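You operate a simulated robot arm through the tools that you are given. There is no shell and no other tool.

The job below is to be done with a simulated robot arm. You get a single attempt, and the scene is never put back.

Task
Set the controls near the test bench. At the end: the module volume knob is turned to max; the white bias knob is turned to max; the orange offset knob is turned to max; the test point dial is turned to bias; whatever was shut is shut again. Leave all else as you found it, and nothing knocked over.
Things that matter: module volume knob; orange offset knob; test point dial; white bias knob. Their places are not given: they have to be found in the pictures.

Only the result counts: the job must be done as asked and must still hold three seconds after the hand-in. Knocking over, shifting, dropping, spilling or breaking anything else fails it.

Robot
A 6-joint arm with a two-finger parallel gripper, fixed in place. Base frame: the origin is on the floor under the middle of its stand, x ahead of it, y to its left, z up. Lengths are in m, angles in rad, forces in N, time in s.
With the tool pointing down near the work surface it reaches from about 0.24 to 0.64 m from the base axis. Its first joint turns from -1.152 to 1.152 rad. Payload 2.7 kg.
The TCP is the grasp point between the finger pads, 0.023 m short of the fingertips. In the tool frame z runs along the fingers and y along their closing line. Largest opening 0.094 m; finger width 0.038, thickness 0.01; the body of the gripper, 0.054 by 0.096 m, starts 0.039 m behind the TCP.
Orientation is that of the tool frame in the base frame, as a unit quaternion [x, y, z, w]. With the fingers straight down and closing along the base's y, the tool's x points along the base's -x, its y along +y and its z along -z.

Tools
- The arm moves only by the tool servo_tool. Its argument "commands" is a list of rows, each a list of 6 numbers: the shift along the tool's x, y, z in m, then the turn, a rotation vector about the tool's x, y, z in rad. In form: [[x, y, z, wx, wy, wz], ...]. A call has 1 to 20 rows; each row is the pose to reach, as a shift and turn from the pose commanded when the call began, along the tool's axes at that moment. "claw" is the opening in per cent of the stroke, from 0 (shut) to 100 (fully open), set as the call begins (left out, the last holds). Each row takes 0.2 s and may step no farther than 0.05 m and 0.15 rad from the row before; otherwise, or with a gripper value out of range, the whole call is refused. A pose out of reach is approached as far as the arm can. The call stops where the force on the tool passes 40 N (or 10 N more than at its start, if that is more) or the arm is blocked; 0.2 s more then pass. Each finger travels about 0.045 m/s and halts on what it meets, pressing with about 23 N; the grip force reading is that of the motor and also rises with nothing between the fingers. The clock runs only during rows and for 0.2 s after the last one: add rows that repeat a pose to give the fingers time. It gives the time, the measured TCP pose, the force on the tool (base axes), the opening and the grip force at its end, in the units of the frame above (readings bear some noise), with the torque about the TCP (base axes, N m) and any sound that the robot's microphone picked up.
- Cameras (640 x 400 px; columns grow to the right, rows downward): "scene" is fixed at [0.0813, -0.4313, 1.4164]; the picture's right is [0.74, -0.67, 0.00], its down [-0.31, -0.35, -0.88] and it looks along [0.59, 0.66, -0.47] (base axes); focal length 324 px, centre (320, 200). "wrist" rides on the gripper at [0.086, 0.016, -0.074] in the tool frame; the picture's right is [-0.18, 0.98, 0.00], its down [-0.58, -0.11, -0.81] and it looks along [-0.79, -0.15, 0.59] (tool axes); focal length 243 px, centre (320, 200).
- get_image(camera): a new picture of that camera. The clock stands still meanwhile.
- measure_at(camera, pixels): for up to 12 pixels [column, row] of the newest picture of that camera ("zoom" is the newest enlarged one), the place [x, y, z] in the base frame of the surface seen there, good to about 0.003 m. The clock stands still meanwhile.
- close_up(camera, box): a new picture of the part [left, top, right, bottom] of that camera's present view, enlarged. The clock stands still meanwhile.
- job_done(): hands the job in; it is judged then, once.

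Open the gripper and draw the arm clear of the work before you hand the job in, unless the task says otherwise.

The tools are called after "Request:" as a command line: name --pt "numbers of a row" for each row, then --argument value for the rest, lists and objects as JSON in quotes. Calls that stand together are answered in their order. servo_tool: Moves the arm, as the interface text tells. Its arguments: {"type":"object","properties":{"commands":{"type":"array","items":{"type":"array","items":{"type":"number"}}},"claw":{"type":"number"}},"required":["commands"]} The other tools are called the same way: get_image (camera) takes a picture; measure_at (camera, pixels) gives the place of the surface under pixels of a picture; close_up (camera, box) takes an enlarged picture of a part of a camera's view; job_done () hands the job in.

At the start:

```text
clock: 0.0
position: [0.4381, -0.0914, 1.1887]
tool_rot: [0.0, 1.0, 0.0, 0.0]
contact_force: [-0.4, -0.8, 0.0]
ft_torque: [-0.03, -0.01, -0.01]
gripper_width: 0.0938
finger_force: 0.1
```

scene: 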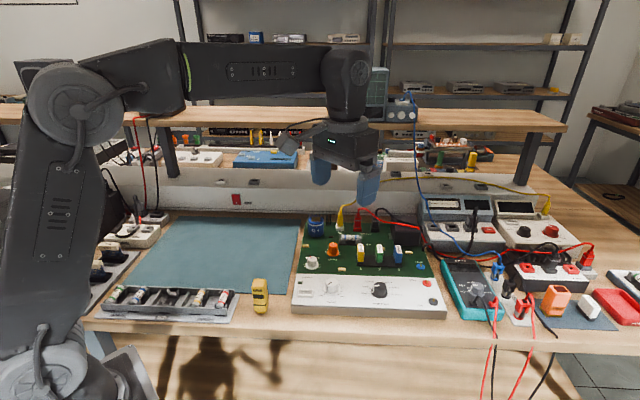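
wrist: 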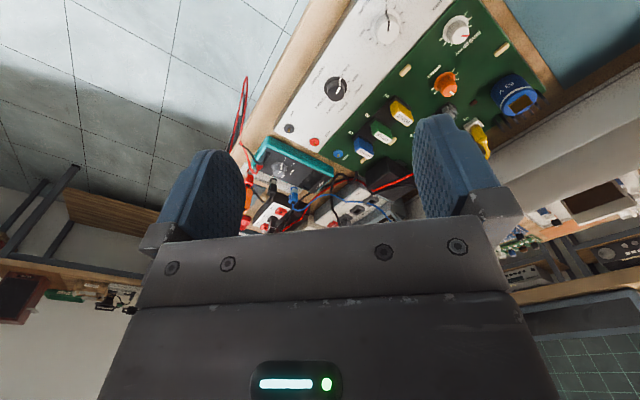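

The scene shows a green circuit board with a white panel around (360,270), with a white knob (312,262), orange knob (333,248), a white panel knob (330,286) and a black dial (379,290). I'll enlarge this area in both cameras.

Request:
close_up --camera "scene" --box '[280, 200, 460, 325]'

Request:
close_up --camera "wrist" --box '[240, 0, 560, 200]'

```text
3.20 times, centred on (370, 262) of scene
```

zoom: 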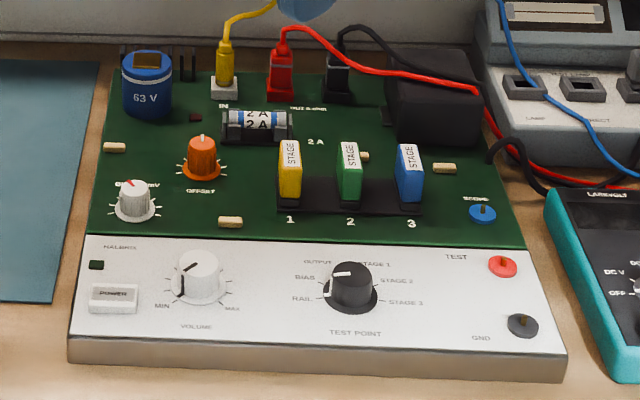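

```text
2.00 times, centred on (400, 100) of wrist
```

zoom: 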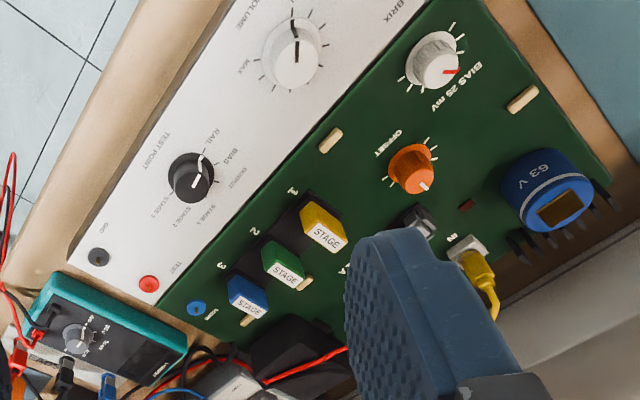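

The volume knob, test point dial, bias and offset knobs are all visible. I'll measure key points on the knobs and the board in a fresh scene zoom.

Request:
close_up --camera "scene" --box '[290, 230, 410, 310]'

```text
5.00 times, centred on (350, 270) of scene
```

zoom: 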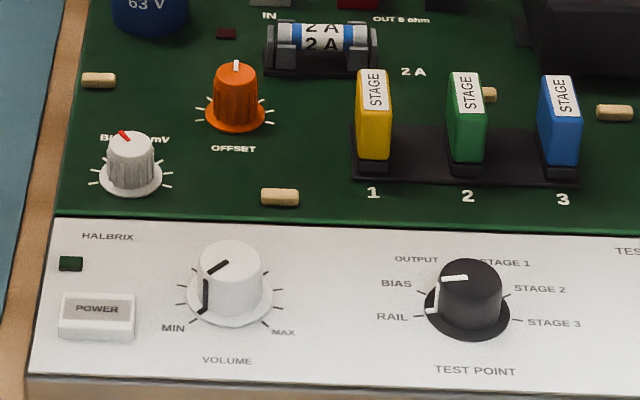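

Next I measure knob tops and bases: bias knob top (130,140), offset top (236,78), volume top (230,258), dial top (470,278), plus panel surface points.

Request:
measure_at --camera "zoom" --pixels '[[130, 142], [130, 192], [236, 76], [236, 128], [232, 256], [229, 322], [470, 275], [467, 338], [60, 370], [600, 385], [70, 205], [250, 180]]'

Request:
measure_at --camera "scene" --pixels '[[293, 313], [446, 316], [309, 218], [415, 222], [261, 292], [315, 225], [358, 252], [360, 222], [150, 330], [500, 348], [220, 240], [350, 240]]'

```text
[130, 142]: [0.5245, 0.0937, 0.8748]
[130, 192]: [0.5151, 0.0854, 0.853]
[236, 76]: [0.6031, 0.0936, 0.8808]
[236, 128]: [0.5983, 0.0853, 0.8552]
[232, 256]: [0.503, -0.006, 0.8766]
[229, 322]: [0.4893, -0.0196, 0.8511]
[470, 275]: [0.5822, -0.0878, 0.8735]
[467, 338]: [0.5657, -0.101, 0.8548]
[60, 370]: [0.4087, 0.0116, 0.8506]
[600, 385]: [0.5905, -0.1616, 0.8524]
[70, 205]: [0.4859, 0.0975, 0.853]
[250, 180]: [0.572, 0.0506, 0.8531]
```

```text
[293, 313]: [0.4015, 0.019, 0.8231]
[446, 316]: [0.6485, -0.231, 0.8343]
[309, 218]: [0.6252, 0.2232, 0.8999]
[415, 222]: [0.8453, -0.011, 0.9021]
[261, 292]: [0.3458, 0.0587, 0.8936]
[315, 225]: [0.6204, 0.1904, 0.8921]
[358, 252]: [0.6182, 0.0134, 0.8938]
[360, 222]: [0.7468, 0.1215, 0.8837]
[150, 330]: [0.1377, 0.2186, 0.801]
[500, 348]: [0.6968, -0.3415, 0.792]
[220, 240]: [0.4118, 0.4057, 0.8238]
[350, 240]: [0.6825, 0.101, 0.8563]
```

Board lies at about 45° to the base axes, panel surface z≈0.852, knob tops ≈0.875–0.88. I zoom in on each knob to read its pointer and scale.

Request:
close_up --camera "wrist" --box '[340, 0, 430, 56]'

Request:
close_up --camera "wrist" --box '[425, 0, 515, 56]'

Request:
close_up --camera "wrist" --box '[400, 56, 490, 112]'

Request:
close_up --camera "wrist" --box '[290, 60, 380, 116]'

Request:
close_up --camera "scene" --box '[300, 235, 348, 275]'

Request:
close_up --camera "scene" --box '[315, 268, 405, 310]'

```text
7.11 times, centred on (385, 28) of wrist
```

zoom: 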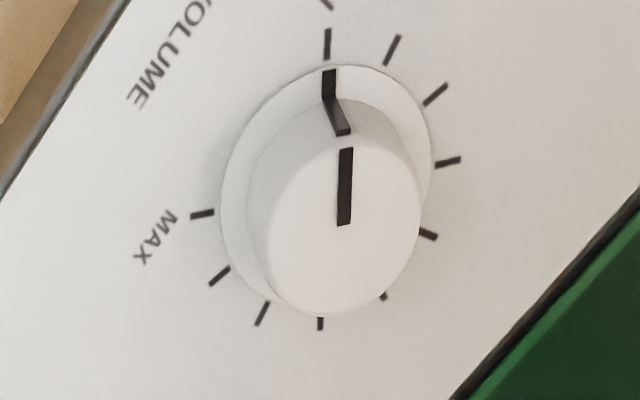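

```text
7.11 times, centred on (470, 28) of wrist
```

zoom: 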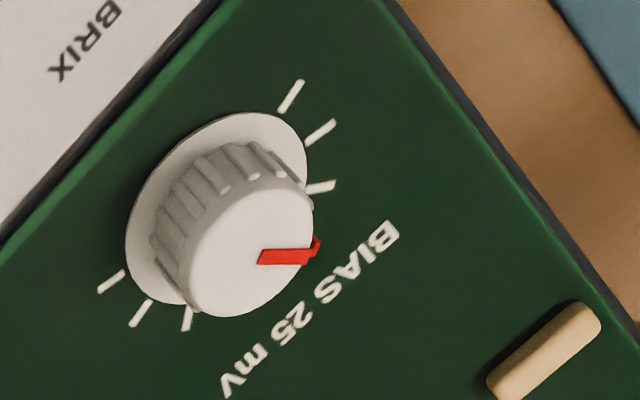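

```text
7.11 times, centred on (445, 84) of wrist
```

zoom: 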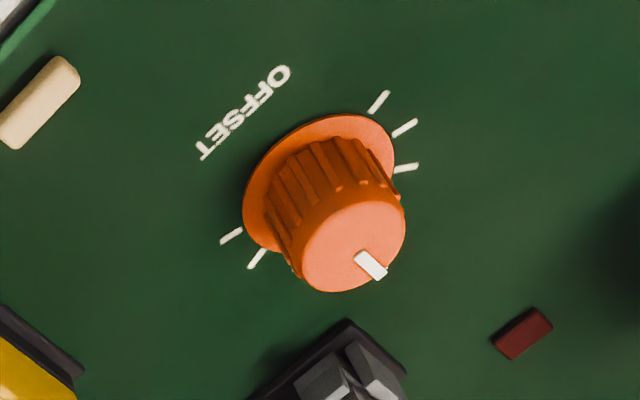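

```text
7.11 times, centred on (335, 88) of wrist
```

zoom: 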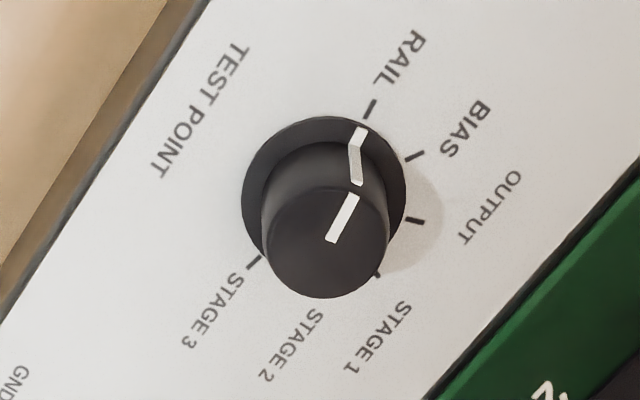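

```text
10.00 times, centred on (324, 255) of scene
```

zoom: 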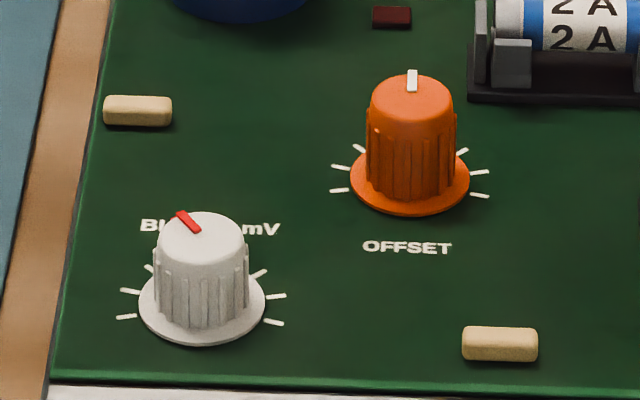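

```text
7.11 times, centred on (360, 289) of scene
```

zoom: 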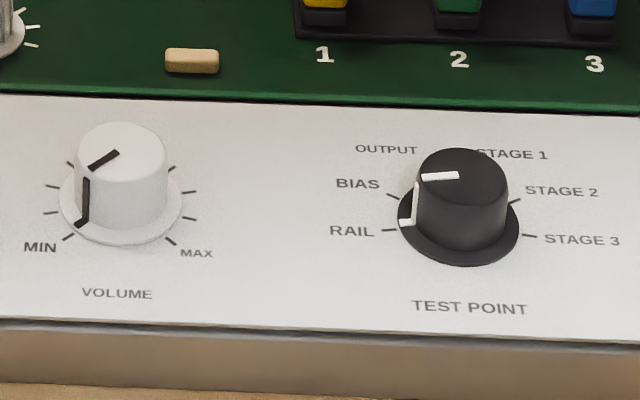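

The volume pointer is at its MIN tick, the dial points to RAIL, bias is left of centre, offset near mid. I measure the top centres and ticks on the panel for the volume knob and dial (newest zoom).

Request:
measure_at --camera "zoom" --pixels '[[122, 148], [90, 148], [155, 148], [463, 176], [430, 176], [495, 176], [69, 237], [171, 240], [389, 230], [393, 196], [530, 235], [515, 202]]'

Request:
close_up --camera "scene" --box '[300, 235, 348, 275]'

```text
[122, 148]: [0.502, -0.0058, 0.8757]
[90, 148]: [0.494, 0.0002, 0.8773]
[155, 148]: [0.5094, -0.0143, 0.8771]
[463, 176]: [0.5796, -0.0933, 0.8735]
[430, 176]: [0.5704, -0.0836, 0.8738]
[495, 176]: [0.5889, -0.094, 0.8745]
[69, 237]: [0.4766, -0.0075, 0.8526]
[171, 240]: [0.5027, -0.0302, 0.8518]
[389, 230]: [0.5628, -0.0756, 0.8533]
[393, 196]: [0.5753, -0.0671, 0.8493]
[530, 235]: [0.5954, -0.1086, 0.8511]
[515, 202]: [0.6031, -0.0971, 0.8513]
```

```text
10.00 times, centred on (324, 255) of scene
```

zoom: 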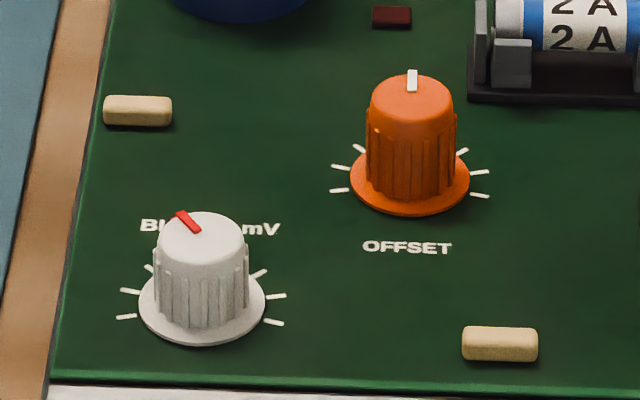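

Estimated knob centres: volume (0.501,-0.008), dial (0.579,-0.0925), bias (0.5235,0.091), offset (0.603,0.093). I move above the volume knob at z≈1.0 with a part-closed gripper.

Request:
servo_tool --pt "-0.0105 0.0138 0.0315 0 0 0" --pt "-0.021 0.0277 0.063 0 0 0" --pt "-0.0315 0.0415 0.0945 0 0 0" --pt "-0.042 0.0553 0.126 0 0 0" --pt "-0.0525 0.0692 0.1575 0 0 0" --pt "-0.063 0.083 0.189 0 0 0" --pt "-0.063 0.083 0.189 0 0 0" --claw 60

```text
clock: 1.6
position: [0.5004, -0.0103, 0.9982]
tool_rot: [0.0, 1.0, 0.0, 0.0]
contact_force: [-0.6, 0.0, -0.5]
ft_torque: [-0.01, -0.01, -0.03]
gripper_width: 0.0565
finger_force: 0.0
```

The arm is at (0.500,-0.010,0.998) with no contact. I check both views before testing the wrist rotation.

Request:
get_image --camera "wrist"

Request:
get_image --camera "scene"

```text
taken
```

wrist: 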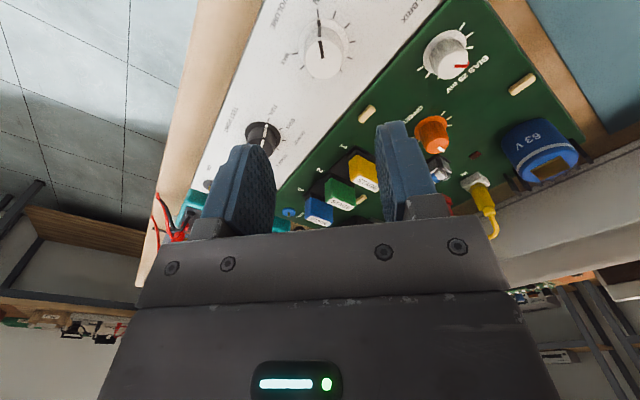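

```text
taken
```

scene: 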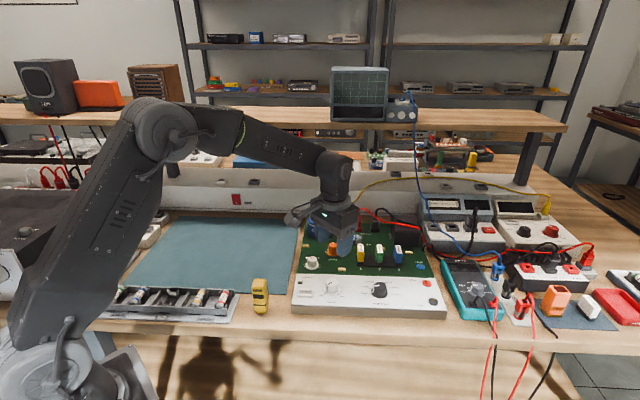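

The way is clear. I test the wrist range by turning the tool counter-clockwise (−wz) 1.5 rad at this height.

Request:
servo_tool --pt "0 0 0 0 0 -0.15" --pt "0 0 0 0 0 -0.3" --pt "0 0 0 0 0 -0.45" --pt "0 0 0 0 0 -0.6" --pt "0 0 0 0 0 -0.75" --pt "0 0 0 0 0 -0.9" --pt "0 0 0 0 0 -1.05" --pt "0 0 0 0 0 -1.2" --pt "0 0 0 0 0 -1.35" --pt "0 0 0 0 0 -1.5" --pt "0 0 0 0 0 -1.5"

```text
clock: 4.0
position: [0.5001, -0.01, 1.0003]
tool_rot: [-0.683, 0.73, 0.0, 0.0]
contact_force: [0.2, -0.5, 0.0]
ft_torque: [0.0, -0.02, 0.01]
gripper_width: 0.0565
finger_force: 0.1
```

Rotation is free; the tool closing line is now nearly along base x. I descend until fingertips are just above the knob top (TCP z≈0.907).

Request:
servo_tool --pt "-0.002 -0.0008 0.03 0 0 0" --pt "-0.002 -0.0008 0.06 0 0 0" --pt "-0.002 -0.0008 0.08 0 0 0" --pt "-0.002 -0.0008 0.093 0 0 0" --pt "-0.002 -0.0008 0.093 0 0 0"

Request:
get_image --camera "wrist"

Request:
close_up --camera "scene" --box '[280, 220, 420, 310]'

```text
clock: 5.2
position: [0.5016, -0.0083, 0.9074]
tool_rot: [-0.681, 0.732, 0.0, 0.0]
contact_force: [0.5, -0.2, 0.4]
ft_torque: [-0.02, 0.0, -0.02]
gripper_width: 0.0564
finger_force: 0.1
```

```text
taken
```

wrist: 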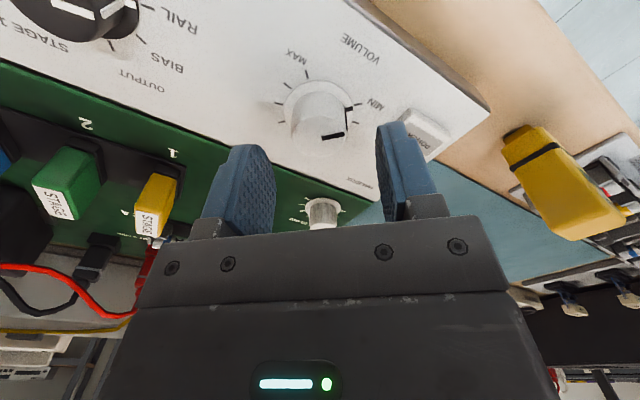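

```text
4.44 times, centred on (350, 265) of scene
```

zoom: 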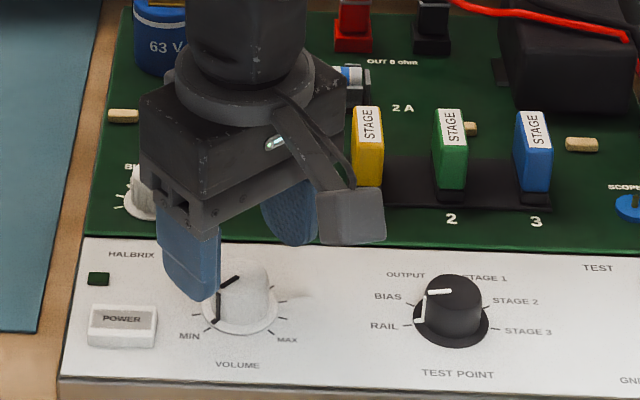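

The knob appears between the fingers in the wrist view (around (322,118)). I zoom in there to measure centering precisely.

Request:
close_up --camera "wrist" --box '[265, 70, 375, 150]'

```text
5.00 times, centred on (320, 110) of wrist
```

zoom: 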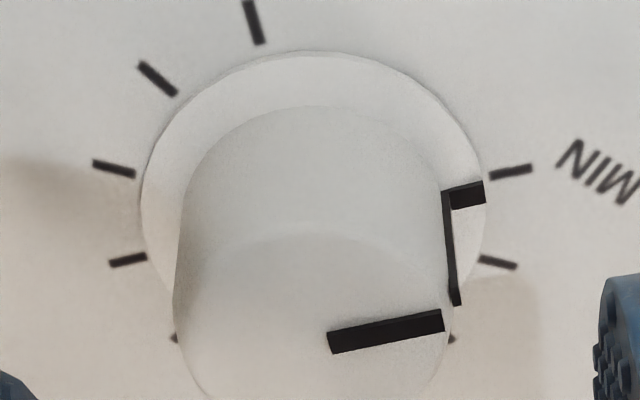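

The knob top centre is at about (318,139) in the wrist frame versus the expected (320,140), so centering is good. I descend to TCP z≈0.883 and then close gently.

Request:
servo_tool --pt "0 0 0.008 0 0 0" --pt "0 0 0.016 0 0 0" --pt "0 0 0.022 0 0 0" --pt "0 0 0.0245 0 0 0" --pt "0 0 0.0245 0 0 0"

```text
clock: 6.4
position: [0.5011, -0.006, 0.8821]
tool_rot: [-0.682, 0.732, 0.0, -0.001]
contact_force: [-0.3, -0.2, -0.1]
ft_torque: [0.01, 0.02, 0.01]
gripper_width: 0.0565
finger_force: 0.1
```

No contact at z≈0.882. I close the fingers on the knob.

Request:
servo_tool --pt "0 0 0 0 0 0" --pt "0 0 0 0 0 0" --pt "0 0 0 0 0 0" --pt "0 0 0 0 0 0" --claw 0

Request:
close_up --camera "wrist" --box '[220, 60, 420, 185]'

```text
clock: 7.4
position: [0.5022, -0.0082, 0.8821]
tool_rot: [-0.682, 0.731, 0.0, 0.001]
contact_force: [11.3, -0.8, -4.8]
ft_torque: [0.07, 0.07, -0.02]
gripper_width: 0.0316
finger_force: 45.2
```

```text
3.20 times, centred on (320, 122) of wrist
```

zoom: 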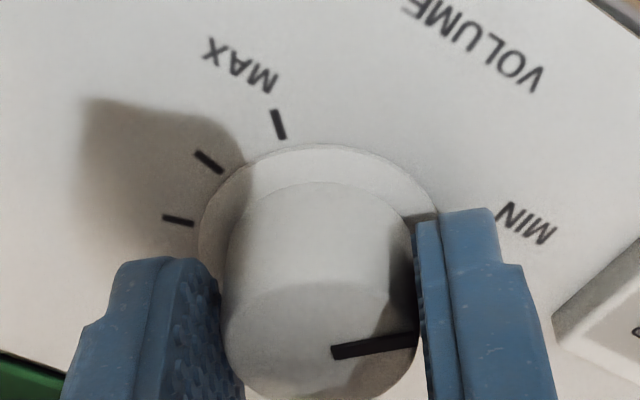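

Gripped at 31.6 mm, with a small lateral force of 11 N in +x. I shift 1 mm to relieve it and begin turning clockwise (+wz) by 0.6 rad, watching torque.

Request:
servo_tool --pt "0 -0.001 0 0 0 0" --pt "0 -0.001 0 0 0 0.15" --pt "0 -0.001 0 0 0 0.3" --pt "0 -0.001 0 0 0 0.45" --pt "0 -0.001 0 0 0 0.6"

Request:
close_up --camera "wrist" --box '[220, 60, 420, 185]'

```text
clock: 8.6
position: [0.5018, -0.0075, 0.8833]
tool_rot: [-0.433, 0.901, 0.0, -0.001]
contact_force: [-10.8, 0.6, 7.9]
ft_torque: [0.66, -0.37, 0.0]
gripper_width: 0.0314
finger_force: 44.6
```

```text
3.20 times, centred on (320, 122) of wrist
```

zoom: 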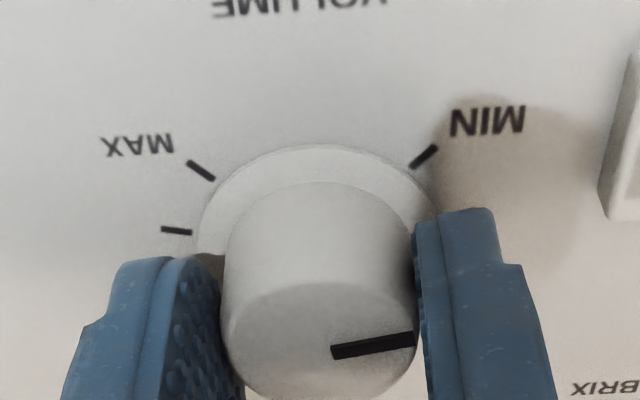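

The knob turns with the gripper. I correct by about 0.5 mm and continue clockwise 2.4 rad.

Request:
servo_tool --pt "0.0003 0.0004 0 0 0 0.15" --pt "0.0003 0.0004 0 0 0 0.3" --pt "0.0003 0.0004 0 0 0 0.45" --pt "0.0003 0.0004 0 0 0 0.6" --pt "0.0003 0.0004 0 0 0 0.75" --pt "0.0003 0.0004 0 0 0 0.9" --pt "0.0003 0.0004 0 0 0 1.05" --pt "0.0003 0.0004 0 0 0 1.2"

Request:
get_image --camera "scene"

```text
clock: 10.4
position: [0.5009, -0.0071, 0.8822]
tool_rot: [0.151, 0.989, 0.0, 0.0]
contact_force: [-8.4, 8.7, 3.3]
ft_torque: [-0.11, 0.18, -0.03]
gripper_width: 0.0312
finger_force: 44.9
```

```text
taken
```

scene: 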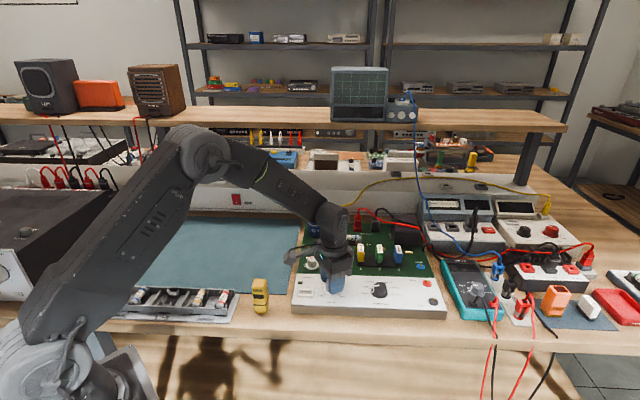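

Turned 1.8 rad so far with low torque. I continue clockwise 1.2 rad more.

Request:
servo_tool --pt "0 0 0 0 0 0.15" --pt "0 0 0 0 0 0.3" --pt "0 0 0 0 0 0.45" --pt "0 0 0 0 0 0.6" --pt "0 0 0 0 0 0.75" --pt "0 0 0 0 0 0.9" --pt "0 0 0 0 0 1.05" --pt "0 0 0 0 0 1.2"

Request:
get_image --camera "wrist"

```text
clock: 12.2
position: [0.502, -0.0054, 0.8819]
tool_rot: [0.683, 0.73, 0.0, 0.0]
contact_force: [-5.3, 13.6, 1.4]
ft_torque: [0.44, 0.53, -0.03]
gripper_width: 0.0313
finger_force: 45.1
```

```text
taken
```

wrist: 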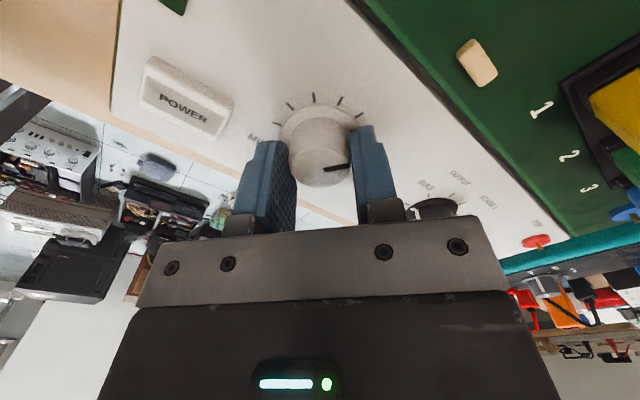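

Knob follows; 3.0 rad done. I open the fingers, then lift 0.04 m for a regrip.

Request:
servo_tool --pt "0 0 0 0 0 0" --pt "0 0 0 0 0 0" --pt "0 0 0 0 0 0" --pt "0 0 -0.02 0 0 0" --pt "0 0 -0.04 0 0 0" --pt "0 0 -0.04 0 0 0" --claw 60

Request:
close_up --camera "wrist" --box '[240, 50, 400, 150]'

```text
clock: 13.6
position: [0.5027, -0.0076, 0.9234]
tool_rot: [0.683, 0.731, 0.0, 0.0]
contact_force: [-0.2, -0.9, 1.0]
ft_torque: [0.0, 0.01, -0.02]
gripper_width: 0.0563
finger_force: 0.0
```

```text
4.00 times, centred on (320, 100) of wrist
```

zoom: 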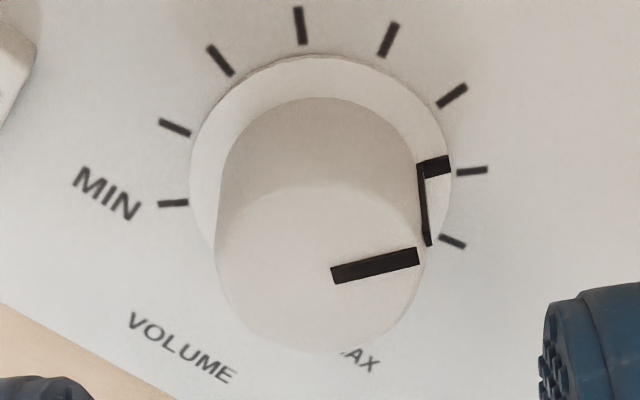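

The pointer is now near the 6th tick, and about 1.7 rad remain. I rotate the open tool counter-clockwise 2.4 rad at this height.

Request:
servo_tool --pt "0 0 0 0 0 -0.15" --pt "0 0 0 0 0 -0.3" --pt "0 0 0 0 0 -0.45" --pt "0 0 0 0 0 -0.6" --pt "0 0 0 0 0 -0.75" --pt "0 0 0 0 0 -0.9" --pt "0 0 0 0 0 -1.05" --pt "0 0 0 0 0 -1.2" --pt "0 0 0 0 0 -1.35" --pt "0 0 0 0 0 -1.5" --pt "0 0 0 0 0 -1.65" --pt "0 0 0 0 0 -1.8" --pt "0 0 0 0 0 -1.95" --pt "0 0 0 0 0 -2.1" --pt "0 0 0 0 0 -2.25" --pt "0 0 0 0 0 -2.4" --pt "0 0 0 0 0 -2.4"

Request:
close_up --camera "wrist" --box '[240, 50, 400, 150]'

```text
clock: 17.2
position: [0.5029, -0.0083, 0.9232]
tool_rot: [-0.436, 0.9, 0.0, 0.0]
contact_force: [0.6, -0.1, 0.5]
ft_torque: [0.02, 0.01, -0.01]
gripper_width: 0.0564
finger_force: 0.2
```

```text
4.00 times, centred on (320, 100) of wrist
```

zoom: 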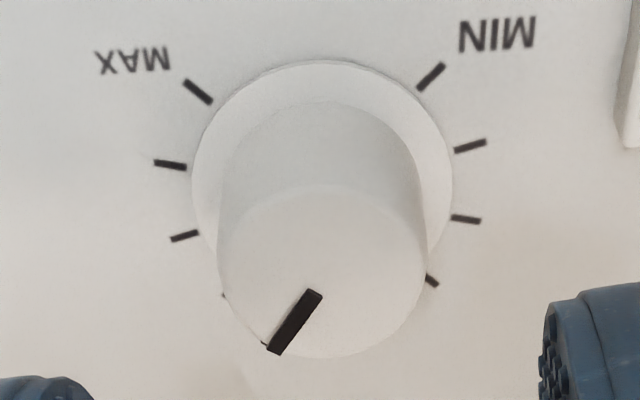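

Centred well; MAX tick visible at upper left of the zoom. I descend 0.041 m and then close.

Request:
servo_tool --pt "0 0 0.012 0 0 0" --pt "0 0 0.024 0 0 0" --pt "0 0 0.034 0 0 0" --pt "0 0 0.041 0 0 0" --pt "0 0 0.041 0 0 0"

Request:
servo_tool --pt "0 0 0 0 0 0" --pt "0 0 0 0 0 0" --pt "0 0 0 0 0 0" --pt "0 0 0 0 0 0" --claw 0

```text
clock: 18.4
position: [0.502, -0.0064, 0.8818]
tool_rot: [-0.434, 0.901, 0.0, 0.001]
contact_force: [0.7, 0.2, -0.6]
ft_torque: [-0.04, -0.04, 0.03]
gripper_width: 0.0564
finger_force: 0.1
```

```text
clock: 19.4
position: [0.5022, -0.0062, 0.8821]
tool_rot: [-0.435, 0.9, 0.0, 0.0]
contact_force: [1.8, -2.0, -2.1]
ft_torque: [0.2, 0.24, -0.02]
gripper_width: 0.0317
finger_force: 45.2
```

Good balanced grip at 31.7 mm. I turn clockwise 1.5 rad first.

Request:
servo_tool --pt "0 0 0 0 0 0.15" --pt "0 0 0 0 0 0.3" --pt "0 0 0 0 0 0.45" --pt "0 0 0 0 0 0.6" --pt "0 0 0 0 0 0.75" --pt "0 0 0 0 0 0.9" --pt "0 0 0 0 0 1.05" --pt "0 0 0 0 0 1.2" --pt "0 0 0 0 0 1.35" --pt "0 0 0 0 0 1.5"

Request:
close_up --camera "wrist" --box '[240, 60, 400, 160]'

```text
clock: 21.6
position: [0.5021, -0.0073, 0.8825]
tool_rot: [0.297, 0.955, 0.0, 0.0]
contact_force: [-3.0, 3.0, 3.7]
ft_torque: [-0.3, 0.32, -0.01]
gripper_width: 0.0315
finger_force: 45.0
```

```text
4.00 times, centred on (320, 110) of wrist
```

zoom: 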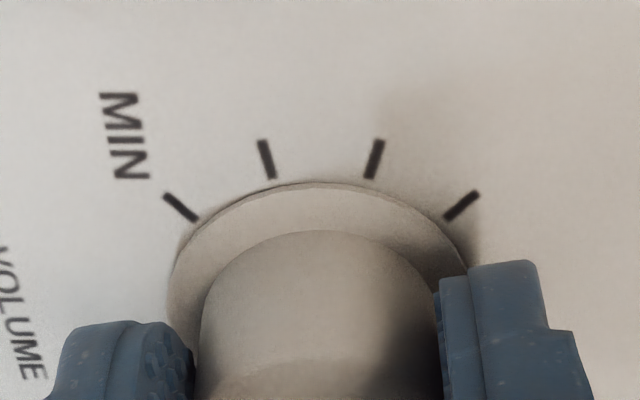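

Torque about z stays about zero, so the stop is not yet reached. I continue in small steps.

Request:
servo_tool --pt "0 0 0 0 0 0.05" --pt "0 0 0 0 0 0.1" --pt "0 0 0 0 0 0.15"

Request:
servo_tool --pt "0 0 0 0 0 0.04" --pt "0 0 0 0 0 0.08"

Request:
close_up --camera "scene" --box '[300, 250, 380, 310]'

```text
clock: 22.4
position: [0.5016, -0.0068, 0.8813]
tool_rot: [0.366, 0.93, 0.0, 0.0]
contact_force: [-3.0, 3.7, 4.5]
ft_torque: [-0.15, 0.31, -0.01]
gripper_width: 0.0312
finger_force: 45.3
```

```text
clock: 23.0
position: [0.5012, -0.0078, 0.8808]
tool_rot: [0.404, 0.915, 0.0, 0.0]
contact_force: [-3.2, 4.6, 3.8]
ft_torque: [-0.31, 0.23, -0.01]
gripper_width: 0.0317
finger_force: 44.7
```

```text
6.67 times, centred on (340, 280) of scene
```

zoom: 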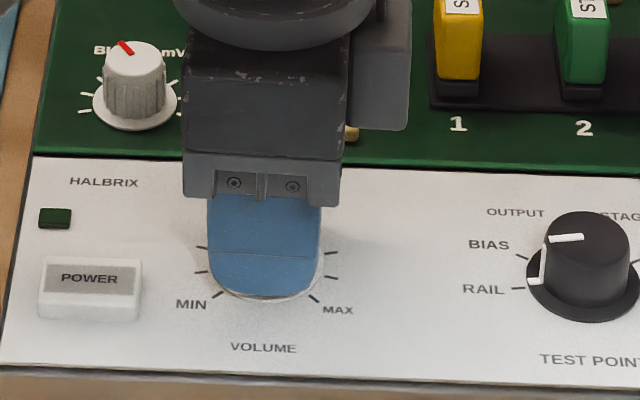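

No torque rise yet after about 4.73 rad total. I step on in 0.05 rad to find the stop.

Request:
servo_tool --pt "0 0 0 0 0 0.05"

Request:
servo_tool --pt "0 0 0 0 0 0.05"

Request:
servo_tool --pt "0 0 0 0 0 0.05"

```text
clock: 23.4
position: [0.5022, -0.0077, 0.8829]
tool_rot: [0.426, 0.905, 0.001, 0.001]
contact_force: [-2.2, 2.9, 3.6]
ft_torque: [-0.21, 0.29, 0.45]
gripper_width: 0.0317
finger_force: 45.2
```

```text
clock: 23.8
position: [0.5032, -0.0076, 0.8818]
tool_rot: [0.449, 0.894, 0.0, 0.001]
contact_force: [-0.7, -1.2, 2.1]
ft_torque: [-0.18, -0.1, 0.29]
gripper_width: 0.0312
finger_force: 45.4
```

```text
clock: 24.2
position: [0.5022, -0.0084, 0.8806]
tool_rot: [0.47, 0.883, 0.0, 0.0]
contact_force: [-1.5, -1.9, 1.8]
ft_torque: [-0.06, -0.1, 0.43]
gripper_width: 0.0312
finger_force: 44.5
```

Torque about z rose to ~0.45 N·m and plateaued: the knob is at its stop. I open and lift to check.

Request:
servo_tool --pt "0 0 0 0 0 0" --pt "0 0 0 0 0 0" --pt "0 0 0 0 0 0" --pt "0 0 -0.02 0 0 0" --pt "0 0 -0.04 0 0 0" --pt "0 0 -0.07 0 0 0" --pt "0 0 -0.09 0 0 0" --claw 60

Request:
get_image --camera "wrist"

Request:
close_up --camera "scene" --box '[300, 250, 380, 310]'

```text
clock: 25.8
position: [0.5031, -0.0076, 0.974]
tool_rot: [0.47, 0.883, 0.0, -0.001]
contact_force: [-0.4, -0.2, -0.2]
ft_torque: [0.01, 0.03, -0.01]
gripper_width: 0.0562
finger_force: 0.0
```

```text
taken
```

wrist: 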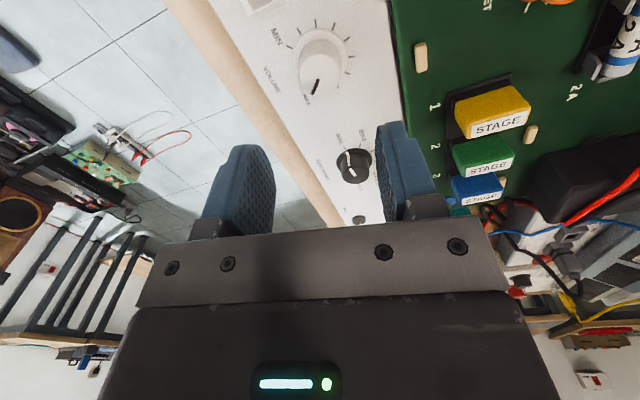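

```text
6.67 times, centred on (340, 280) of scene
```

zoom: 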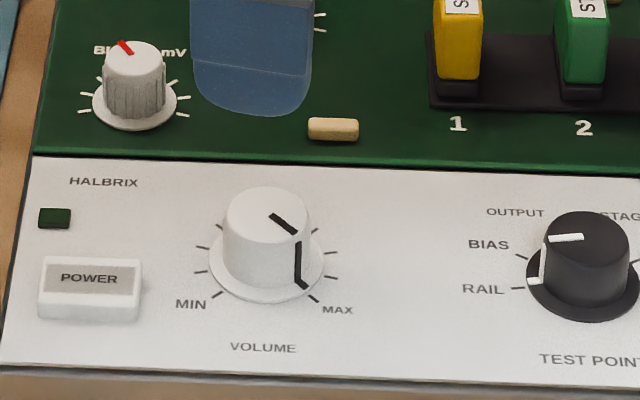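

Volume pointer sits on the MAX tick. Next I move over the dial at about (0.579,-0.0925), rotating the tool to yaw −0.5.

Request:
servo_tool --pt "-0.0113 0.0016 0 0 0 -0.148" --pt "-0.0226 0.0032 0 0 0 -0.296" --pt "-0.034 0.0048 0 0 0 -0.443" --pt "-0.0453 0.0064 0 0 0 -0.591" --pt "-0.0566 0.008 0 0 0 -0.739" --pt "-0.0679 0.0096 0 0 0 -0.887" --pt "-0.0792 0.0112 0 0 0 -1.035" --pt "-0.0906 0.0128 0 0 0 -1.182" --pt "-0.1019 0.0144 0 0 0 -1.33" --pt "-0.1132 0.016 0 0 0 -1.478" --pt "-0.1132 0.016 0 0 0 -1.478" --pt "-0.1132 0.016 0.03 0 0 -1.478" --pt "-0.1132 0.016 0.055 0 0 -1.478" --pt "-0.1132 0.016 0.055 0 0 -1.478"

Request:
close_up --camera "wrist" --box '[240, 50, 400, 150]'

```text
clock: 28.8
position: [0.5789, -0.0928, 0.9168]
tool_rot: [-0.247, 0.969, 0.0, 0.0]
contact_force: [0.4, 0.3, 0.0]
ft_torque: [0.01, 0.03, -0.02]
gripper_width: 0.0563
finger_force: 0.1
```

```text
4.00 times, centred on (320, 100) of wrist
```

zoom: 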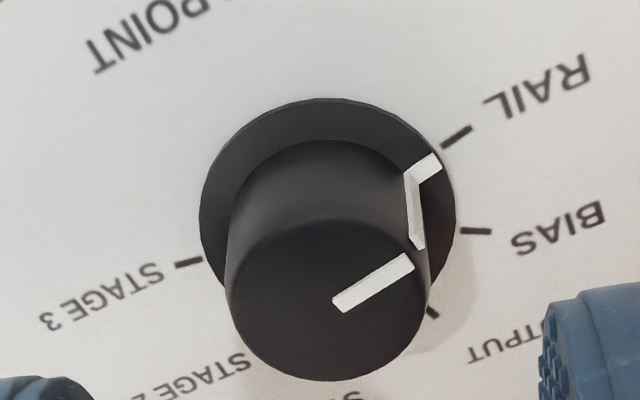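

The dial is centred (offset ~0.8 mm in tool y). I shift 0.8 mm, descend 0.035 m, and then grip.

Request:
servo_tool --pt "0 0.0008 0.01 0 0 0" --pt "0 0.0008 0.02 0 0 0" --pt "0 0.0008 0.03 0 0 0" --pt "0 0.0008 0.035 0 0 0" --pt "0 0.0008 0.035 0 0 0"

Request:
servo_tool --pt "0 0 0 0 0 0" --pt "0 0 0 0 0 0" --pt "0 0 0 0 0 0" --pt "0 0 0 0 0 0" --claw 0

Request:
close_up --camera "wrist" --box '[220, 60, 420, 185]'

```text
clock: 30.0
position: [0.5772, -0.0909, 0.8808]
tool_rot: [-0.247, 0.969, -0.001, 0.0]
contact_force: [0.8, -0.6, 0.5]
ft_torque: [0.03, 0.03, 0.01]
gripper_width: 0.0566
finger_force: 0.1
```

```text
clock: 31.0
position: [0.5784, -0.0929, 0.8812]
tool_rot: [-0.246, 0.969, -0.001, 0.0]
contact_force: [3.8, -6.3, -3.4]
ft_torque: [-0.02, -0.3, -0.02]
gripper_width: 0.0304
finger_force: 45.0
```

```text
3.20 times, centred on (320, 122) of wrist
```

zoom: 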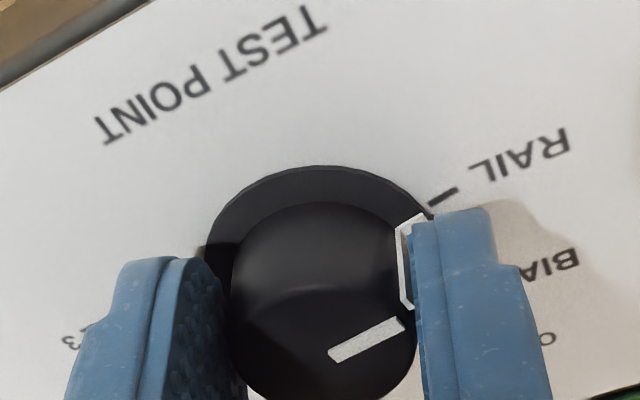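

Gripped on the dial at 30.4 mm. I turn clockwise 0.45 rad and read the torque for a detent.

Request:
servo_tool --pt "0 0 0 0 0 0.1" --pt "0 0 0 0 0 0.2" --pt "0 0 0 0 0 0.3"

Request:
servo_tool --pt "0 0 0 0 0 0.1" --pt "0 0 0 0 0 0.15"

Request:
close_up --camera "wrist" --box '[220, 60, 420, 185]'

```text
clock: 31.8
position: [0.5777, -0.0931, 0.8821]
tool_rot: [-0.098, 0.995, 0.0, 0.0]
contact_force: [-3.8, -6.6, -3.4]
ft_torque: [0.2, -0.99, 0.04]
gripper_width: 0.0306
finger_force: 45.1
```

```text
clock: 32.4
position: [0.578, -0.0898, 0.8809]
tool_rot: [-0.023, 1.0, 0.0, -0.001]
contact_force: [-8.9, -1.2, -0.8]
ft_torque: [0.14, -0.45, 0.0]
gripper_width: 0.0302
finger_force: 45.6
```

```text
3.20 times, centred on (320, 122) of wrist
```

zoom: 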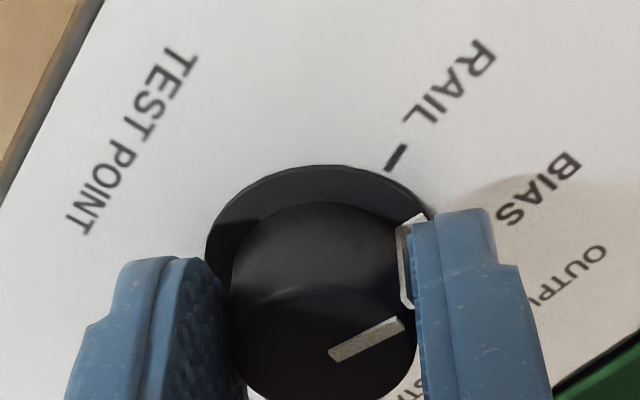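

Dial follows the gripper with little torque. I turn another 0.23 rad to about 39° total, then look.

Request:
servo_tool --pt "0 0 0 0 0 0.08" --pt "0 0 0 0 0 0.16" --pt "0 0 0 0 0 0.23" --pt "0 0 0 0 0 0.23"

Request:
close_up --camera "wrist" --box '[220, 60, 420, 185]'

Request:
close_up --camera "scene" --box '[340, 250, 420, 310]'

```text
clock: 33.4
position: [0.5784, -0.0917, 0.8822]
tool_rot: [0.091, 0.996, 0.0, -0.001]
contact_force: [-5.2, 8.6, 0.3]
ft_torque: [0.08, 1.14, 0.04]
gripper_width: 0.0306
finger_force: 44.7
```

```text
3.20 times, centred on (320, 122) of wrist
```

zoom: 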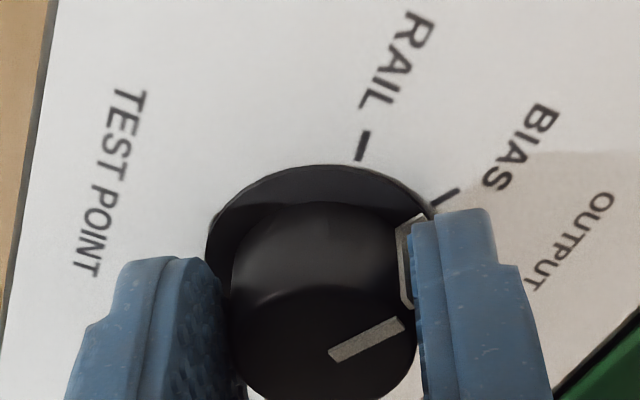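

```text
6.67 times, centred on (380, 280) of scene
```

zoom: 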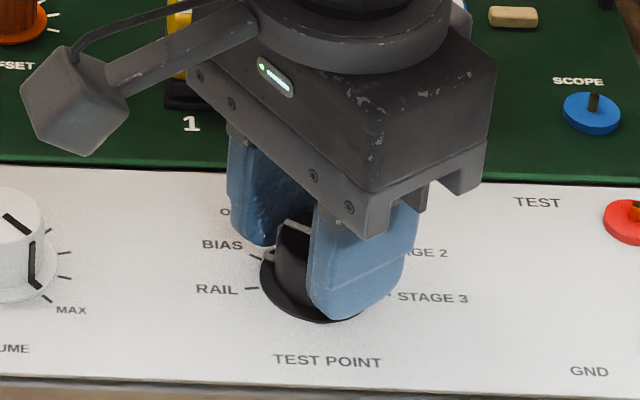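

The BIAS tick at (447,197) now sits where the RAIL tick was at the start (442,198), so the pointer is on BIAS. I release and lift.

Request:
servo_tool --pt "0 0 0 0 0 0" --pt "0 0 0 0 0 0" --pt "0 0 0 0 0 0" --pt "0 0 -0.02 0 0 0" --pt "0 0 -0.04 0 0 0" --pt "0 0 -0.07 0 0 0" --pt "0 0 -0.1 0 0 0" --claw 60

Request:
get_image --camera "wrist"

Request:
close_up --camera "scene" --box '[340, 250, 420, 310]'

```text
clock: 35.0
position: [0.577, -0.092, 0.9832]
tool_rot: [0.09, 0.996, 0.0, 0.0]
contact_force: [-0.1, 0.2, -0.4]
ft_torque: [0.03, 0.0, -0.01]
gripper_width: 0.0564
finger_force: 0.1
```

```text
taken
```

wrist: 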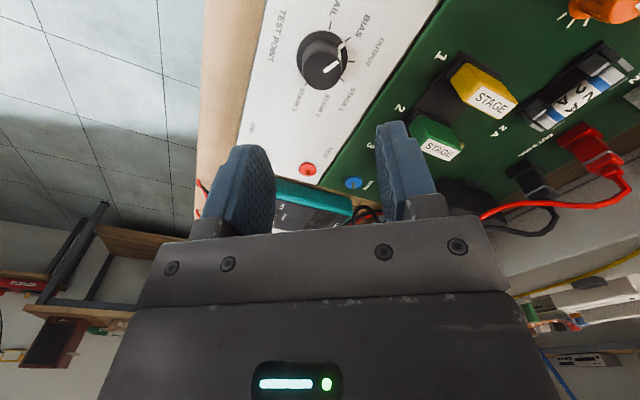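

```text
6.67 times, centred on (380, 280) of scene
```

zoom: 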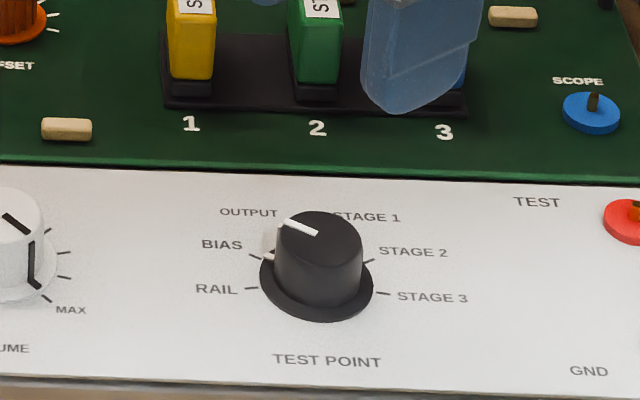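

The dial's pointer now appears at BIAS; I zoom the wrist view to check its alignment with the tick.

Request:
close_up --camera "wrist" --box '[280, 15, 376, 95]'

```text
5.00 times, centred on (328, 55) of wrist
```

zoom: 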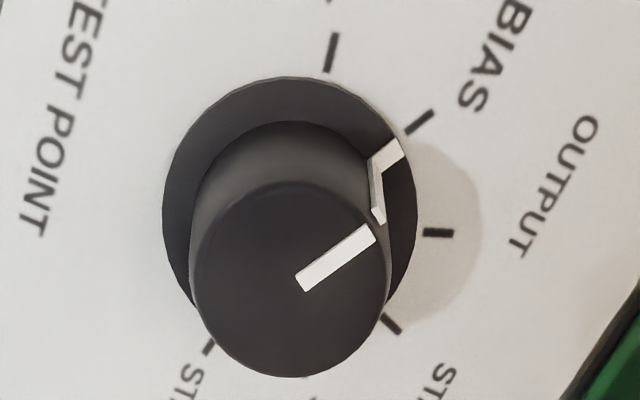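

The dial pointer lines up with the BIAS tick. Next I move above the bias knob at (0.5235,0.091) with tool yaw −1.2.

Request:
servo_tool --pt "0.0085 0.017 0 0 0 -0.138" --pt "0.0171 0.0341 0 0 0 -0.276" --pt "0.0256 0.0511 0 0 0 -0.414" --pt "0.0342 0.0682 0 0 0 -0.552" --pt "0.0427 0.0852 0 0 0 -0.69" --pt "0.0512 0.1023 0 0 0 -0.828" --pt "0.0598 0.1193 0 0 0 -0.966" --pt "0.0683 0.1364 0 0 0 -1.104" --pt "0.0769 0.1534 0 0 0 -1.242" --pt "0.0854 0.1705 0 0 0 -1.38" --pt "0.0854 0.1705 0 0 0 -1.38" --pt "0.0854 0.1705 0.03 0 0 -1.38" --pt "0.0854 0.1705 0.063 0 0 -1.38" --pt "0.0854 0.1705 0.063 0 0 -1.38"

Request:
get_image --camera "wrist"

Request:
close_up --camera "wrist" --box '[240, 50, 400, 150]'

```text
clock: 38.0
position: [0.5247, 0.0908, 0.9176]
tool_rot: [-0.564, 0.826, 0.0, 0.0]
contact_force: [0.5, 0.2, 0.4]
ft_torque: [0.0, -0.01, 0.0]
gripper_width: 0.0566
finger_force: 0.0
```

```text
taken
```

wrist: 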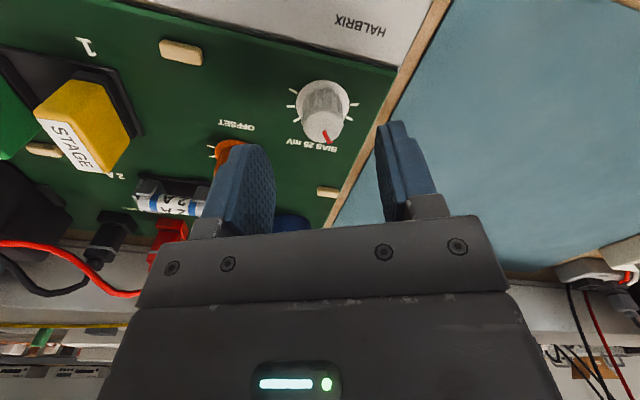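

```text
4.00 times, centred on (320, 100) of wrist
```

zoom: 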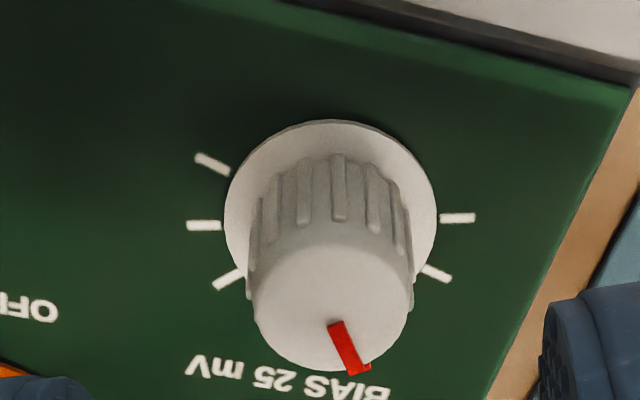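

The bias knob top centre is at about column 323, i.e. ~1.5 mm in tool +y. I shift 1.5 mm, descend 0.037 m, and close on it.

Request:
servo_tool --pt "0 0.0015 0.01 0 0 0" --pt "0 0.0015 0.02 0 0 0" --pt "0 0.0015 0.03 0 0 0" --pt "0 0.0015 0.037 0 0 0" --pt "0 0.0015 0.037 0 0 0"

Request:
servo_tool --pt "0 0 0 0 0 0" --pt "0 0 0 0 0 0" --pt "0 0 0 0 0 0" --pt "0 0 0 0 0 0" --claw 0

Request:
close_up --camera "wrist" --box '[220, 60, 420, 185]'

```text
clock: 39.2
position: [0.5239, 0.0909, 0.8817]
tool_rot: [-0.564, 0.825, 0.001, 0.0]
contact_force: [-1.5, 0.7, -0.3]
ft_torque: [0.01, 0.0, 0.03]
gripper_width: 0.0562
finger_force: 0.0
```

```text
clock: 40.2
position: [0.5242, 0.0908, 0.8821]
tool_rot: [-0.565, 0.825, 0.0, 0.0]
contact_force: [3.8, -0.8, -2.3]
ft_torque: [-0.04, -0.07, 0.01]
gripper_width: 0.0232
finger_force: 44.5
```

```text
3.20 times, centred on (320, 122) of wrist
```

zoom: 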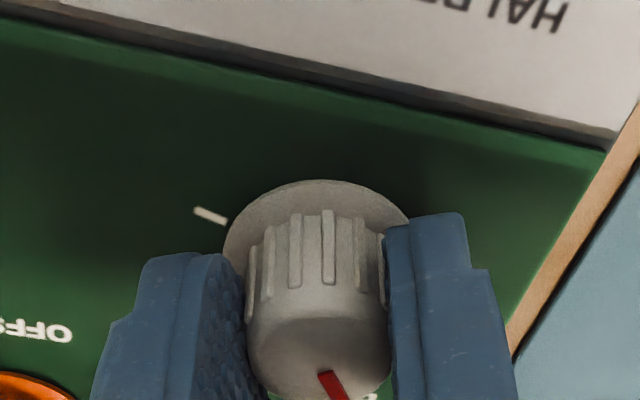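

Firm grip at 23.2 mm with low side force. I turn clockwise 1.5 rad.

Request:
servo_tool --pt "0 0 0 0 0 0.15" --pt "0 0 0 0 0 0.3" --pt "0 0 0 0 0 0.45" --pt "0 0 0 0 0 0.6" --pt "0 0 0 0 0 0.75" --pt "0 0 0 0 0 0.9" --pt "0 0 0 0 0 1.05" --pt "0 0 0 0 0 1.2" --pt "0 0 0 0 0 1.35" --pt "0 0 0 0 0 1.5"

Request:
close_up --camera "wrist" --box '[220, 60, 420, 185]'

```text
clock: 42.4
position: [0.5237, 0.093, 0.8813]
tool_rot: [0.15, 0.989, 0.001, -0.001]
contact_force: [-3.0, 21.4, -10.5]
ft_torque: [0.13, -0.28, 0.02]
gripper_width: 0.0236
finger_force: 45.1
```

```text
3.20 times, centred on (320, 122) of wrist
```

zoom: 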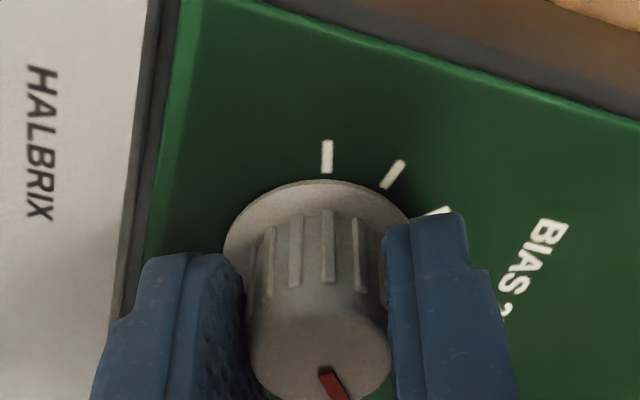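

The knob follows, but a side force of 21 N in +y builds up. I shift 1 mm along tool +y and continue 0.75 rad.

Request:
servo_tool --pt "0 0.001 0 0 0 0" --pt "0 0.001 0 0 0 0.15" --pt "0 0.001 0 0 0 0.3" --pt "0 0.001 0 0 0 0.45" --pt "0 0.001 0 0 0 0.6"

Request:
close_up --camera "wrist" --box '[220, 60, 420, 185]'

```text
clock: 43.6
position: [0.523, 0.0953, 0.8815]
tool_rot: [0.437, 0.899, 0.001, -0.001]
contact_force: [1.3, 20.2, -16.0]
ft_torque: [0.79, 0.71, 0.01]
gripper_width: 0.023
finger_force: 45.1
```

```text
3.20 times, centred on (320, 122) of wrist
```

zoom: 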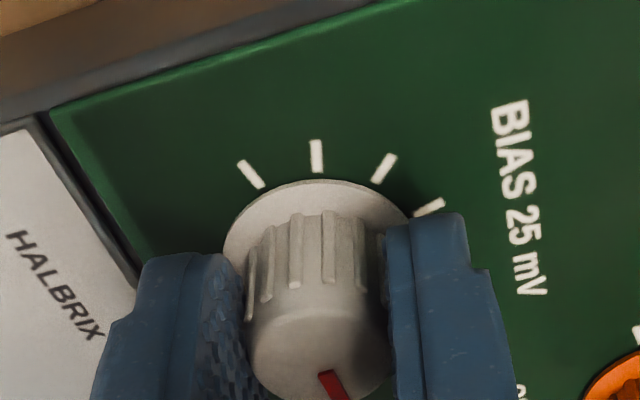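

About 2.1 rad turned, with side force ~20 N still. I open the fingers briefly in place, then re-grip to relieve it.

Request:
servo_tool --pt "0 0 0 0 0 0" --pt "0 0 0 0 0 0" --pt "0 0 0 0 0 0" --claw 45

Request:
close_up --camera "wrist" --box '[220, 60, 420, 185]'

```text
clock: 44.4
position: [0.5236, 0.092, 0.8831]
tool_rot: [0.436, 0.9, 0.0, 0.0]
contact_force: [-0.8, -0.8, 0.1]
ft_torque: [0.0, 0.0, 0.0]
gripper_width: 0.0422
finger_force: 0.1
```

```text
3.20 times, centred on (320, 122) of wrist
```

zoom: 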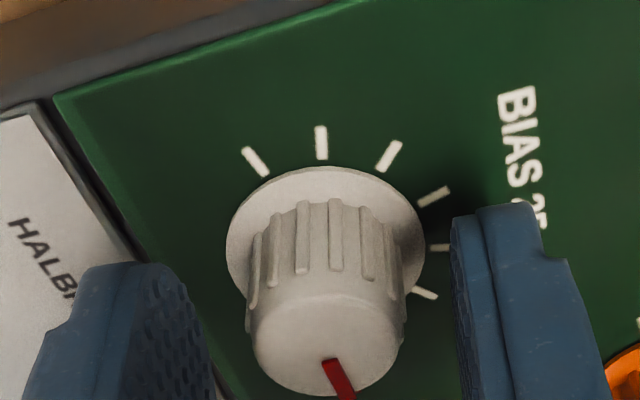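

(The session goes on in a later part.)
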